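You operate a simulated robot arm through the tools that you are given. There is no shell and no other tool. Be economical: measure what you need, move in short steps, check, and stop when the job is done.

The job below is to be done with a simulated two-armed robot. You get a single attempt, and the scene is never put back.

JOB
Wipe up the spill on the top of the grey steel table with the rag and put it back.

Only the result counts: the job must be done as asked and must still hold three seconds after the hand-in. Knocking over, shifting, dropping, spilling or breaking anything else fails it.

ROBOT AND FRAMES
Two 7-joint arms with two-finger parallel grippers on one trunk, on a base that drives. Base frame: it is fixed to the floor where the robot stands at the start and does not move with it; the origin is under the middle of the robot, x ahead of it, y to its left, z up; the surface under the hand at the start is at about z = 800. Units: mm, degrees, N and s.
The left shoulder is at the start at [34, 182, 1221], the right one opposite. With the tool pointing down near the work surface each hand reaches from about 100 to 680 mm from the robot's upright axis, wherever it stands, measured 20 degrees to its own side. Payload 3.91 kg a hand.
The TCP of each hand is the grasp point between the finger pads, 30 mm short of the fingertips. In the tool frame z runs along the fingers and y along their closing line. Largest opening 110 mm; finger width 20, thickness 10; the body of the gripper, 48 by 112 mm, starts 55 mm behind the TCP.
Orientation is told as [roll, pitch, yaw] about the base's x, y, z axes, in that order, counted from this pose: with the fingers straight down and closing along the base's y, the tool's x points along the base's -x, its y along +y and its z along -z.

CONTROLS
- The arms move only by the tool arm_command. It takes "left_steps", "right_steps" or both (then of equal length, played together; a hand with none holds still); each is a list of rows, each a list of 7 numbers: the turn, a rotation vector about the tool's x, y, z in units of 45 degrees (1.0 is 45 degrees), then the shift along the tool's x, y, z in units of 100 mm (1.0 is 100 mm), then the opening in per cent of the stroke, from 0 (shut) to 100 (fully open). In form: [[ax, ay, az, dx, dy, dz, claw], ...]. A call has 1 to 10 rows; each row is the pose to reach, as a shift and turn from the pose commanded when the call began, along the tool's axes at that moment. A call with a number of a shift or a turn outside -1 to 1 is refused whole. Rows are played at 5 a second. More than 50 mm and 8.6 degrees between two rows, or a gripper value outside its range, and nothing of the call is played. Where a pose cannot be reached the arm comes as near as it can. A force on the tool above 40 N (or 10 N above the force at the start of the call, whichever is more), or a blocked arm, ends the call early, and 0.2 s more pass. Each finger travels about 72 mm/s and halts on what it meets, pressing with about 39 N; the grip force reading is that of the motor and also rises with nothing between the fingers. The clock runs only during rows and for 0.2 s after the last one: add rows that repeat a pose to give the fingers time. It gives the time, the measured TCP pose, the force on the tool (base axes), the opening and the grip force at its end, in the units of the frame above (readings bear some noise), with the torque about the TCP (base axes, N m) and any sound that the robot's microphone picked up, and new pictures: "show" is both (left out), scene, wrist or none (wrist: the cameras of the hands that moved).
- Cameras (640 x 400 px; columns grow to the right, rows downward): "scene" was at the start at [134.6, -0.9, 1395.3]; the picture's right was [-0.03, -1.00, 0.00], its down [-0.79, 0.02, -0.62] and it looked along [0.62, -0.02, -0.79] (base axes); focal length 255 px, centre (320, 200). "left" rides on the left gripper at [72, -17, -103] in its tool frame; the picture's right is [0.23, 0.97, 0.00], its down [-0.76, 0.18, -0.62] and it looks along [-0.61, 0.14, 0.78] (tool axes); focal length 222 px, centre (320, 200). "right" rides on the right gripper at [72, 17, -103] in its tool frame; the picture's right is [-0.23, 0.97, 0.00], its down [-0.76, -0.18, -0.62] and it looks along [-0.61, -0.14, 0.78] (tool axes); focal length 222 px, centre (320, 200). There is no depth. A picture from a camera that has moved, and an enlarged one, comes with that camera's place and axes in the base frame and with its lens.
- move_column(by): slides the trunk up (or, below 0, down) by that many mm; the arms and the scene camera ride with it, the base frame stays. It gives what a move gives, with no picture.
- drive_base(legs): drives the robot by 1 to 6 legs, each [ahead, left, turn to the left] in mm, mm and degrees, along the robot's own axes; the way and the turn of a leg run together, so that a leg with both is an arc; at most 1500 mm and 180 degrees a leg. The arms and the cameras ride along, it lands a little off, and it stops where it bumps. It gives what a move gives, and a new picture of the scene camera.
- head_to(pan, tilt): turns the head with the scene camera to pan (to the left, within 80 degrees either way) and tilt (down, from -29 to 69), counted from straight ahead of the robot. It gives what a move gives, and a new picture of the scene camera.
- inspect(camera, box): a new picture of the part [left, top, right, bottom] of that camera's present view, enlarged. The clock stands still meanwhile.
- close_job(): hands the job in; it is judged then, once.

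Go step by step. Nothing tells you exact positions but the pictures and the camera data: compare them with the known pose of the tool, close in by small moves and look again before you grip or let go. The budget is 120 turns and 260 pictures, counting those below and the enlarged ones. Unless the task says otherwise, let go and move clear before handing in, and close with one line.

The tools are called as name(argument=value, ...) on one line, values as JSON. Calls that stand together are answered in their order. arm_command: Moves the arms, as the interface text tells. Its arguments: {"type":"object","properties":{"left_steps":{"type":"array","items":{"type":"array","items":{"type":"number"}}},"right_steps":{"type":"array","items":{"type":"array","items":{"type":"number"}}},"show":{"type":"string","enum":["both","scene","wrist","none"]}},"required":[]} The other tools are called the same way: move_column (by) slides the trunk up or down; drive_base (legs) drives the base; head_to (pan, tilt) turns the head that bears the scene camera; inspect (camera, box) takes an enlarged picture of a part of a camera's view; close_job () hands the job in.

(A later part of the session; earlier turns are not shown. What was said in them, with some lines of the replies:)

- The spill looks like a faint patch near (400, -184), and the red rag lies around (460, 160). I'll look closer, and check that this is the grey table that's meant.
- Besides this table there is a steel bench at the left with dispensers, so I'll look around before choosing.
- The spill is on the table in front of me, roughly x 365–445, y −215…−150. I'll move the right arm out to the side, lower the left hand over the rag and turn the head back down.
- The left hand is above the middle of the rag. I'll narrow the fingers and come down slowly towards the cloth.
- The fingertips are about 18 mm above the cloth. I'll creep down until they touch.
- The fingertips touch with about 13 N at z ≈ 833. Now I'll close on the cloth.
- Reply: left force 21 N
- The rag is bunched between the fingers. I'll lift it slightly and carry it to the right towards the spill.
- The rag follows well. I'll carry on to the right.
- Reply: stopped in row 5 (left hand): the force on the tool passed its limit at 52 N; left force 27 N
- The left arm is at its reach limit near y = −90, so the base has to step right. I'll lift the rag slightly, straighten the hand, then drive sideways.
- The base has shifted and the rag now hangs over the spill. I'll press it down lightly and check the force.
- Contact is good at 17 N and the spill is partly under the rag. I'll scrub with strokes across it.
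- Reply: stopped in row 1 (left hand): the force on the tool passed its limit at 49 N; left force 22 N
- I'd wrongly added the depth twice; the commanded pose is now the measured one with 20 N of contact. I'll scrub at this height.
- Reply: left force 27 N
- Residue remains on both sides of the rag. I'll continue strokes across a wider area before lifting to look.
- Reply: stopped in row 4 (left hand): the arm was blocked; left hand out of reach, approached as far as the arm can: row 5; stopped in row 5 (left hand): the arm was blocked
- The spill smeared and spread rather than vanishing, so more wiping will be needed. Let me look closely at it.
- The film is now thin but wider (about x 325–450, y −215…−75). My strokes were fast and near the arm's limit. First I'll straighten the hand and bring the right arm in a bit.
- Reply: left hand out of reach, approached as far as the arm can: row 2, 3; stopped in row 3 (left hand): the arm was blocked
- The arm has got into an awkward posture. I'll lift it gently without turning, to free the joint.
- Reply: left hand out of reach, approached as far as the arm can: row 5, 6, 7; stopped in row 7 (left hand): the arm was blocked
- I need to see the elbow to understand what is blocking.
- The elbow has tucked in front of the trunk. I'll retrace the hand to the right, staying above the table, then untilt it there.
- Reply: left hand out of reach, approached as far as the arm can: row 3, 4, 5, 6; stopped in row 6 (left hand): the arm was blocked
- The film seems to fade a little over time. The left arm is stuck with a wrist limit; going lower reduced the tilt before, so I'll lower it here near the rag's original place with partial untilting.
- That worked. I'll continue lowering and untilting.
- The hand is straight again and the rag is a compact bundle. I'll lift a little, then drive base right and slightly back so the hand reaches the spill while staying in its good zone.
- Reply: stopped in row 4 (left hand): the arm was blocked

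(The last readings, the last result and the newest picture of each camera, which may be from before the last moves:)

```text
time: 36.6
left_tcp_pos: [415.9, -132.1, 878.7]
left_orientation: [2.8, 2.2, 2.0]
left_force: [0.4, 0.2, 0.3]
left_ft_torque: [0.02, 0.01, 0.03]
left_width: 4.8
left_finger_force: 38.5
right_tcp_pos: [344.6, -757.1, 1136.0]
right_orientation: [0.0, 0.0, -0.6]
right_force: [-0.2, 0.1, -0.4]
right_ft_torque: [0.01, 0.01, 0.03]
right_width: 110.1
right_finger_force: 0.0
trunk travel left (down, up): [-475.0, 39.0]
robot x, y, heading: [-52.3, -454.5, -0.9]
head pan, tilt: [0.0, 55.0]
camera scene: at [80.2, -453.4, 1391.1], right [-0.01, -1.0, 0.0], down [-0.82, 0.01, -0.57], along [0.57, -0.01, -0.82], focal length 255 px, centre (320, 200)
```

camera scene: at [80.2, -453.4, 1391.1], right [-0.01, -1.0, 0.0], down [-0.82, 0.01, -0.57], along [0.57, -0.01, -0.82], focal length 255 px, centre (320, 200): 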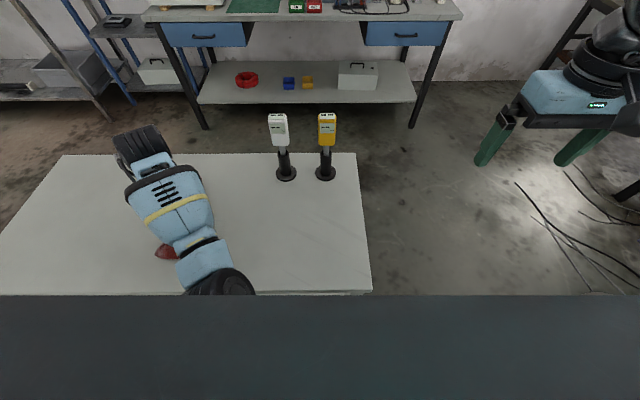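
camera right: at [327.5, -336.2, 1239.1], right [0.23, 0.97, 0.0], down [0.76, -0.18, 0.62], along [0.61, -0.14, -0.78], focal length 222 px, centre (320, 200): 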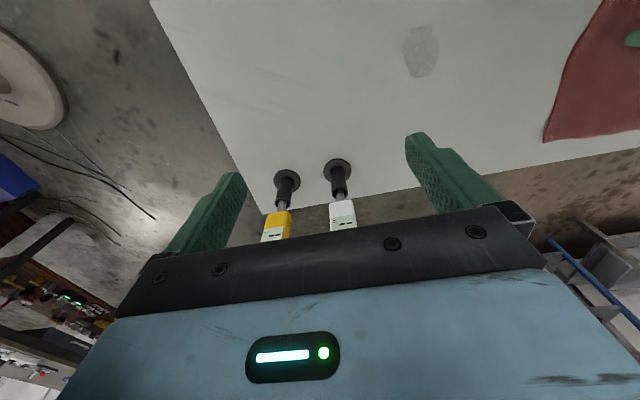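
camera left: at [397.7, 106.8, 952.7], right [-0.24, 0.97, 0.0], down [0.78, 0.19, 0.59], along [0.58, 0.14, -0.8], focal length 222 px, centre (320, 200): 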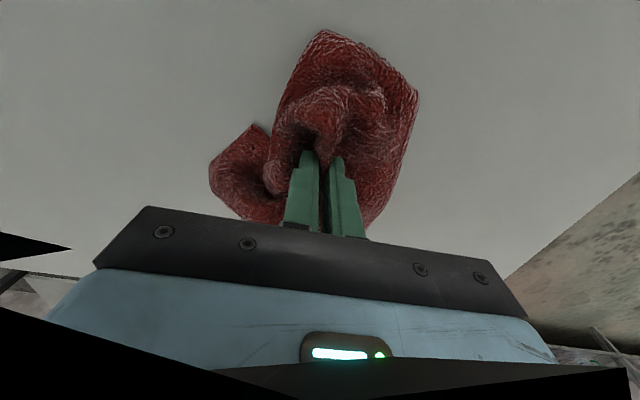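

The rag is above the left side of the spill. I'll lower it carefully and look.

arm_command(left_steps=[[0.015, -0.012, 0.015, 0, 0, 0.1, 0], [0.03, -0.025, 0.03, 0, 0, 0.2, 0], [0.06, -0.05, 0.045, 0, 0, 0.3, 0], [0.06, -0.05, 0.045, 0, 0, 0.35, 0], [0.06, -0.05, 0.045, 0, 0, 0.35, 0]], show="both")

```text
time: 37.9
left_tcp_pos: [415.6, -130.9, 844.4]
left_orientation: [0.0, 0.2, -0.1]
left_force: [-0.2, 0.3, 1.0]
left_ft_torque: [0.13, -0.01, 0.07]
left_width: 4.5
left_finger_force: 39.3
right_tcp_pos: [344.5, -757.3, 1136.1]
right_orientation: [-0.1, 0.0, -0.8]
right_force: [-0.9, 0.6, -0.1]
right_ft_torque: [0.0, -0.03, 0.04]
right_width: 110.1
right_finger_force: 0.0
trunk travel left (down, up): [-475.0, 39.0]
robot x, y, heading: [-48.5, -453.0, -0.9]
head pan, tilt: [0.0, 55.0]
camera scene: at [80.1, -453.3, 1391.1], right [-0.01, -1.0, 0.0], down [-0.82, 0.01, -0.57], along [0.57, -0.01, -0.82], focal length 255 px, centre (320, 200)
camera left: at [343.6, -149.3, 947.4], right [-0.23, 0.97, 0.0], down [0.76, 0.18, 0.62], along [0.61, 0.14, -0.78], focal length 222 px, centre (320, 200)
```

scene: 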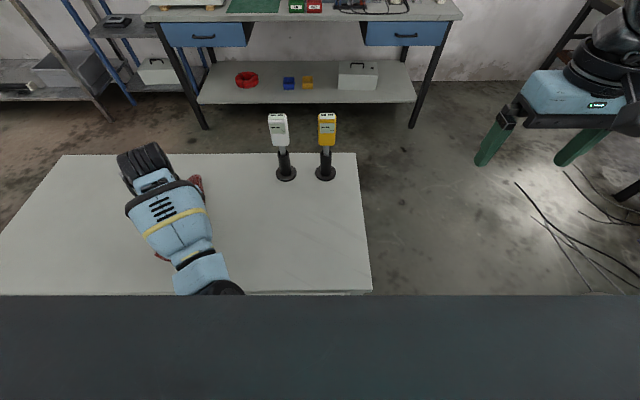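
left: 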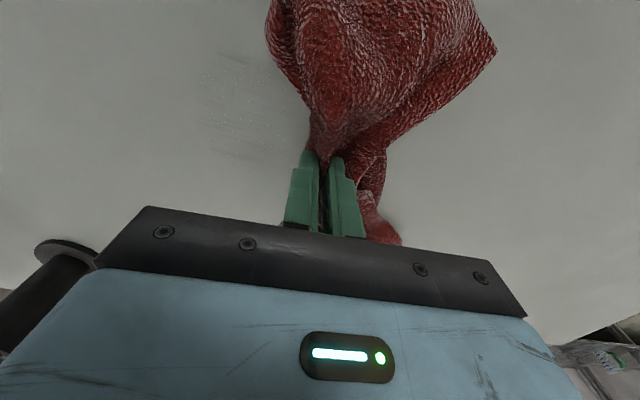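

The residue is now only faint dots and streaks. I'll press down and sweep slowly right over it.

arm_command(left_steps=[[0, 0, 0, 0, 0, 0.05, 0], [0, 0, 0, 0, 0, 0.1, 0], [0, 0, 0, 0, -0.12, 0.1, 0], [0, 0, 0, 0, -0.24, 0.1, 0], [0, 0, 0, 0, -0.36, 0.1, 0], [0, 0, 0, 0, -0.48, 0.1, 0], [0, 0, 0, 0, -0.6, 0.1, 0], [0, 0, 0, 0, -0.72, 0.1, 0], [0, 0, 0, 0, -0.84, 0.1, 0], [0, 0, 0, 0, -0.94, 0.1, 0]], show="wrist")

```text
time: 40.2
left_tcp_pos: [426.5, -165.0, 848.9]
left_orientation: [5.4, -1.9, 2.8]
left_force: [-0.8, -0.1, 0.6]
left_ft_torque: [-0.04, -0.02, -0.03]
left_width: 4.8
left_finger_force: 39.2
right_tcp_pos: [344.4, -757.7, 1134.7]
right_orientation: [0.1, 0.0, -0.7]
right_force: [0.2, -0.8, 0.0]
right_ft_torque: [0.0, 0.0, 0.0]
right_width: 110.2
right_finger_force: 0.0
trunk travel left (down, up): [-475.0, 39.0]
robot x, y, heading: [-51.8, -447.5, -0.8]
head pan, tilt: [0.0, 55.0]
stopped in row 10 (left hand): the arm was blocked; the commanded pose is now the measured one
camera left: at [352.5, -197.3, 947.5], right [-0.28, 0.96, 0.08], down [0.73, 0.15, 0.66], along [0.62, 0.25, -0.75], focal length 222 px, centre (320, 200)
```

left: 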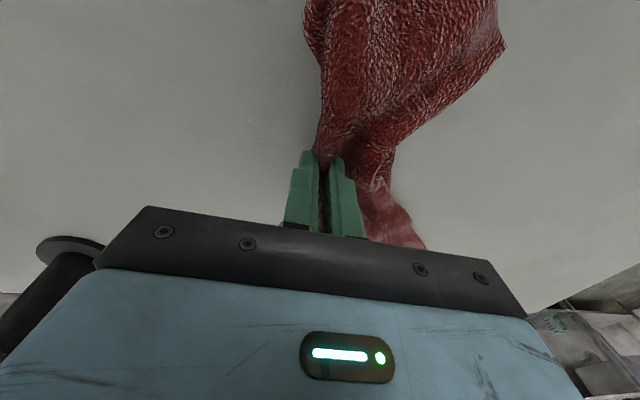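

Only a trace remains visible. I'll drive left, bringing the rag toward its original place (wiping lightly as it goes), and view the whole table.

drive_base(legs=[[0, 300, 0.8]])

inspect(camera="scene", box=[200, 170, 440, 300])

```text
time: 43.4
left_tcp_pos: [422.6, 136.2, 847.4]
left_orientation: [5.4, -1.8, 3.6]
left_force: [-0.5, -0.1, 0.4]
left_ft_torque: [-0.07, 0.02, -0.04]
left_width: 4.7
left_finger_force: 39.6
right_tcp_pos: [350.5, -455.6, 1135.0]
right_orientation: [0.0, -0.1, 0.2]
right_force: [0.0, 0.4, 0.0]
right_ft_torque: [-0.04, 0.0, 0.01]
right_width: 110.0
right_finger_force: 0.0
trunk travel left (down, up): [-475.0, 39.0]
robot x, y, heading: [-52.0, -161.5, 0.1]
head pan, tilt: [0.0, 55.0]
camera scene: at [81.4, -156.6, 1391.1], right [0.0, -1.0, 0.0], down [-0.82, 0.0, -0.57], along [0.57, 0.0, -0.82], focal length 255 px, centre (320, 200)
```

scene: 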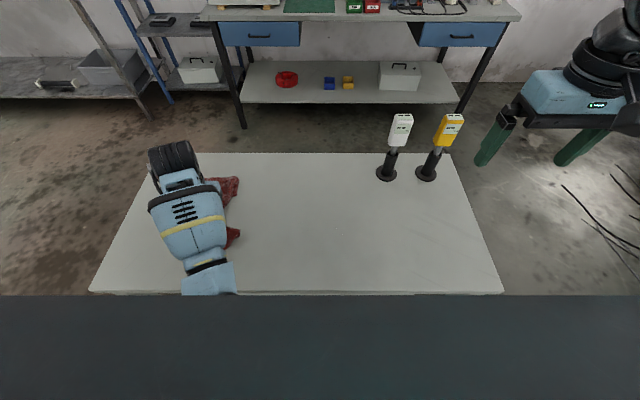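

```text
2.67 times, centred on (320, 235) of scene
camera zoom: at [81.4, -156.6, 1391.1], right [0.0, -1.0, 0.0], down [-0.82, 0.0, -0.57], along [0.57, 0.0, -0.82], focal length 679 px, centre (320, 107)
```

zoom: 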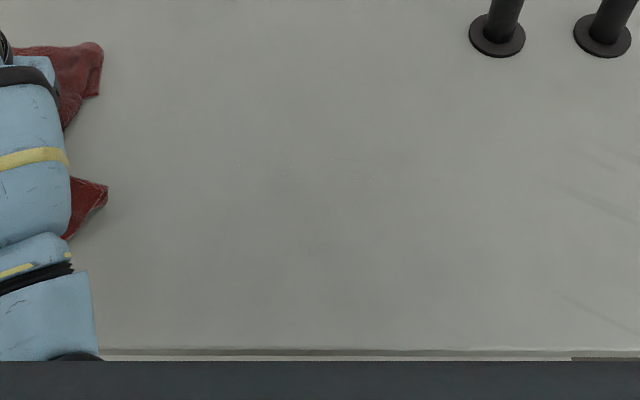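

The table looks clean. I'll zoom tighter on where the spill was to check for droplets.

inspect(camera="scene", box=[260, 205, 370, 275])

```text
5.71 times, centred on (315, 240) of scene
camera zoom: at [81.4, -156.6, 1391.1], right [0.0, -1.0, 0.0], down [-0.82, 0.0, -0.57], along [0.57, 0.0, -0.82], focal length 1455 px, centre (349, -29)
```

zoom: 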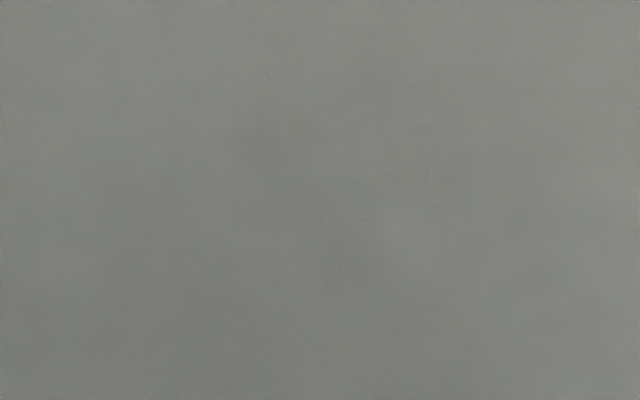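

Only tiny dots remain. I'll make a few pressed sweeps using the base, since the arm itself is happy near this pose: first straighten and lower to light contact.

arm_command(left_steps=[[0.03, 0.01, 0.02, 0, 0, 0.02, 0], [0.06, 0.02, 0.04, 0, 0, 0.05, 0], [0.09, 0.03, 0.06, 0, 0, 0.08, 0], [0.12, 0.04, 0.08, 0, 0, 0.1, 0], [0.12, 0.04, 0.08, 0, 0, 0.11, 0]], show="wrist")

```text
time: 44.6
left_tcp_pos: [423.2, 136.4, 839.8]
left_orientation: [0.2, 0.0, 0.2]
left_force: [3.6, 1.3, 13.3]
left_ft_torque: [0.08, -0.13, 0.07]
left_width: 4.7
left_finger_force: 39.4
right_tcp_pos: [350.4, -457.6, 1136.0]
right_orientation: [0.1, -0.1, 0.2]
right_force: [0.1, 0.2, 0.2]
right_ft_torque: [-0.03, 0.0, 0.0]
right_width: 110.0
right_finger_force: 0.1
trunk travel left (down, up): [-475.0, 39.0]
robot x, y, heading: [-49.3, -160.7, 0.0]
head pan, tilt: [0.0, 55.0]
camera left: at [351.1, 118.1, 942.0], right [-0.23, 0.97, 0.0], down [0.76, 0.18, 0.62], along [0.61, 0.14, -0.78], focal length 222 px, centre (320, 200)
```

left: 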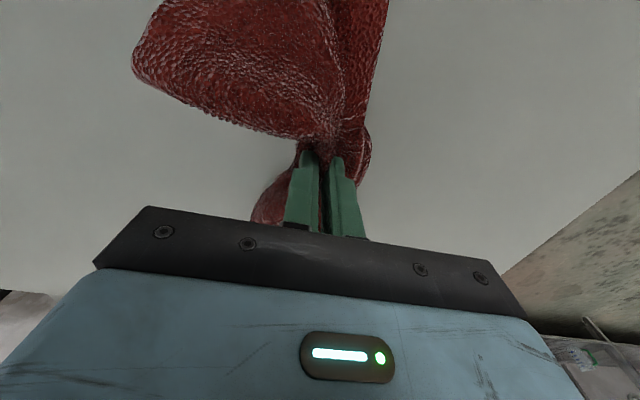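

Contact is 13 N. Now base-driven sweeps over the spill area in a zigzag.

drive_base(legs=[[0, -350, 0], [-25, 0, 0], [0, 140, 0], [-25, 0, 0], [0, -140, 0], [-25, 0, 0]])

```text
time: 52.5
left_tcp_pos: [349.0, -216.8, 838.6]
left_orientation: [0.2, 0.1, -0.2]
left_force: [4.6, 1.9, 16.3]
left_ft_torque: [0.1, -0.1, 0.08]
left_width: 4.6
left_finger_force: 38.9
right_tcp_pos: [273.1, -810.1, 1135.7]
right_orientation: [0.0, -0.1, -0.3]
right_force: [-0.4, 0.0, 0.1]
right_ft_torque: [0.03, 0.0, 0.02]
right_width: 110.3
right_finger_force: 0.0
trunk travel left (down, up): [-475.0, 39.0]
robot x, y, heading: [-122.8, -509.7, -0.4]
head pan, tilt: [0.0, 55.0]
camera scene: at [5.1, -508.5, 1391.3], right [0.0, -1.0, 0.0], down [-0.82, 0.0, -0.57], along [0.57, 0.0, -0.82], focal length 255 px, centre (320, 200)
```

scene: 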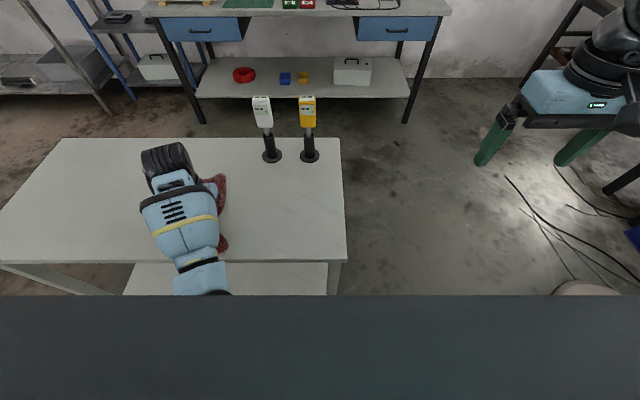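

Smooth. I'll finish the pattern and return to the rag's original spot.

drive_base(legs=[[0, 65, 0], [95, 0, 0], [-110, 70, 0], [110, 0, 0], [0, 240, 0.4]])

inspect(camera="scene", box=[260, 200, 380, 280])

```text
time: 58.5
left_tcp_pos: [444.9, 163.8, 838.0]
left_orientation: [0.2, -0.1, 0.0]
left_force: [0.9, -0.4, 16.3]
left_ft_torque: [0.04, -0.02, 0.02]
left_width: 4.9
left_finger_force: 38.8
right_tcp_pos: [369.9, -431.3, 1135.7]
right_orientation: [0.0, -0.1, 0.0]
right_force: [-0.2, 0.3, 0.2]
right_ft_torque: [-0.01, -0.02, 0.0]
right_width: 110.1
right_finger_force: 0.1
trunk travel left (down, up): [-475.0, 39.0]
robot x, y, heading: [-28.7, -129.7, -0.1]
head pan, tilt: [0.0, 55.0]
camera scene: at [101.5, -130.1, 1391.3], right [0.0, -1.0, 0.0], down [-0.82, 0.0, -0.57], along [0.57, 0.0, -0.82], focal length 255 px, centre (320, 200)
```

scene: 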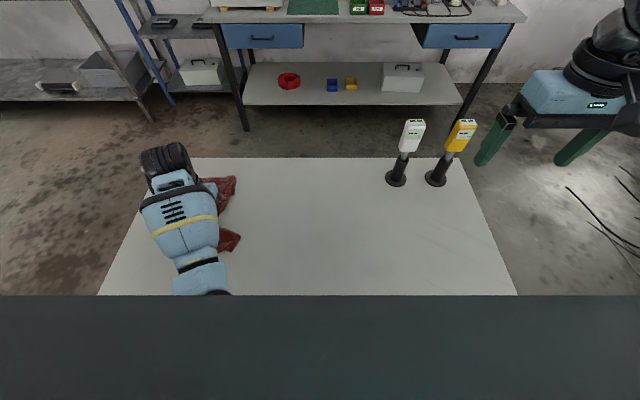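

```text
5.00 times, centred on (320, 240) of scene
camera zoom: at [101.5, -130.1, 1391.3], right [0.0, -1.0, 0.0], down [-0.82, 0.0, -0.57], along [0.57, 0.0, -0.82], focal length 1273 px, centre (320, 0)
```

zoom: 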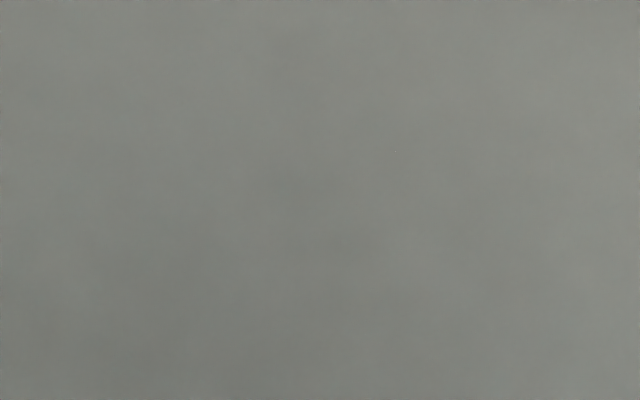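

The table is perfectly clean now, and the rag is back at its spot. I'll open the fingers slowly and rise clear.

arm_command(left_steps=[[0, 0, 0, 0, 0, -0.02, 15], [0, 0, 0, 0, 0, -0.02, 30], [0, 0, 0, 0, 0, -0.02, 45], [0, 0, 0, 0, 0, -0.02, 45], [0, 0, 0, 0, 0, -0.15, 45], [0, 0, 0, 0, 0, -0.3, 45], [0, 0, 0, 0, 0, -0.45, 45], [0, 0, 0, 0, 0, -0.6, 45]])

```text
time: 60.5
left_tcp_pos: [440.9, 203.5, 899.4]
left_orientation: [4.0, 0.3, 2.5]
left_force: [0.1, 0.3, -0.2]
left_ft_torque: [-0.01, 0.02, -0.01]
left_width: 49.6
left_finger_force: 0.0
right_tcp_pos: [371.5, -430.8, 1134.6]
right_orientation: [0.1, 0.0, 0.0]
right_force: [0.5, 0.4, 0.4]
right_ft_torque: [-0.01, 0.01, 0.01]
right_width: 109.9
right_finger_force: 0.1
trunk travel left (down, up): [-475.0, 39.0]
robot x, y, heading: [-28.5, -132.5, 0.0]
head pan, tilt: [0.0, 55.0]
stopped in row 8 (left hand): the arm was blocked; the commanded pose is now the measured one
camera scene: at [102.6, -129.6, 1391.1], right [0.0, -1.0, 0.0], down [-0.82, 0.0, -0.57], along [0.57, 0.0, -0.82], focal length 255 px, centre (320, 200)
camera left: at [369.9, 175.3, 1001.9], right [-0.27, 0.96, 0.07], down [0.76, 0.17, 0.63], along [0.59, 0.22, -0.77], focal length 222 px, centre (320, 200)
```

scene: 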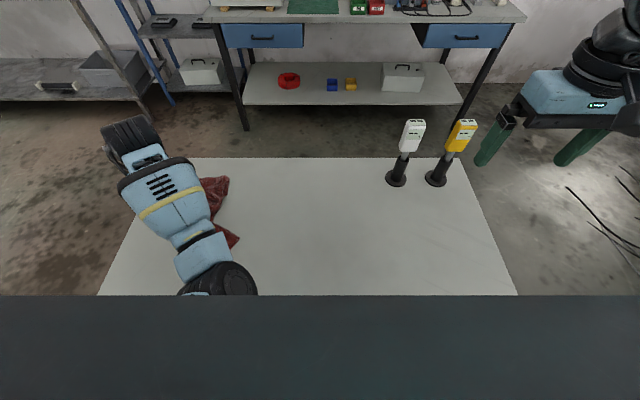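
left: 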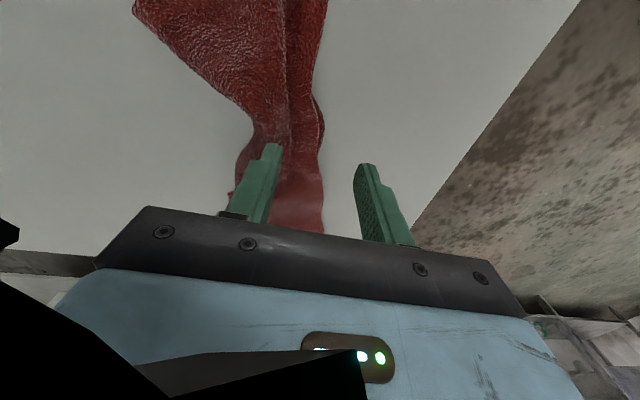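

The rag is released on the table. I'll drive the base left so the arm clears and I can see the rag fully.

drive_base(legs=[[-60, 180, 0]])

inspect(camera="scene", box=[180, 120, 480, 300])

```text
time: 62.7
left_tcp_pos: [379.5, 383.3, 898.3]
left_orientation: [4.1, 0.4, 2.6]
left_force: [0.8, 0.4, 0.0]
left_ft_torque: [0.01, -0.01, 0.0]
left_width: 49.5
left_finger_force: 0.0
right_tcp_pos: [312.7, -251.0, 1134.1]
right_orientation: [0.0, 0.0, 0.2]
right_force: [0.1, -0.3, 0.0]
right_ft_torque: [-0.03, 0.02, 0.01]
right_width: 109.9
right_finger_force: 0.0
trunk travel left (down, up): [-475.0, 39.0]
robot x, y, heading: [-91.1, 47.9, 0.2]
head pan, tilt: [0.0, 55.0]
camera scene: at [42.9, 49.1, 1391.1], right [0.0, -1.0, 0.0], down [-0.82, 0.0, -0.57], along [0.57, 0.0, -0.82], focal length 255 px, centre (320, 200)
```

scene: 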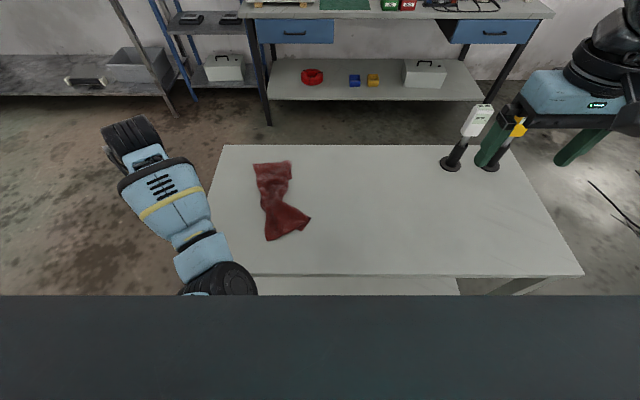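

```text
2.13 times, centred on (330, 210) of scene
camera zoom: at [42.9, 49.1, 1391.1], right [0.0, -1.0, 0.0], down [-0.82, 0.0, -0.57], along [0.57, 0.0, -0.82], focal length 543 px, centre (299, 179)
```

zoom: 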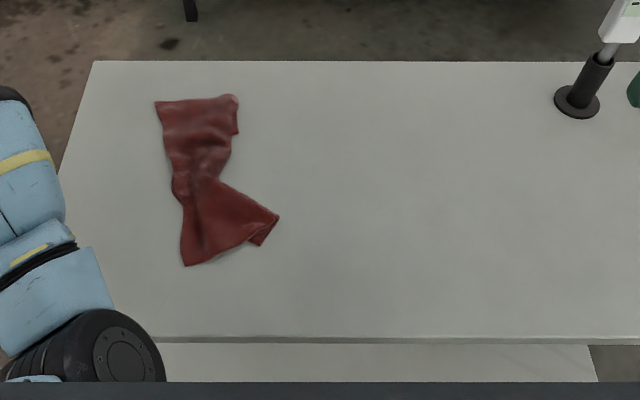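

The rag lies back at its original place (centre about 25 mm off), and the table is clean. The posts stand untouched and the hands are clear, so I'm handing in.

close_job()

```text
The job is handed in.
```

I wiped up the spill and put the rag back: the tabletop looks clean in the final close-up. The rag's centre is about 25 mm from where it started, but it lies bunched rather than flat. The two posts stood untouched and both hands were clear at hand-in.
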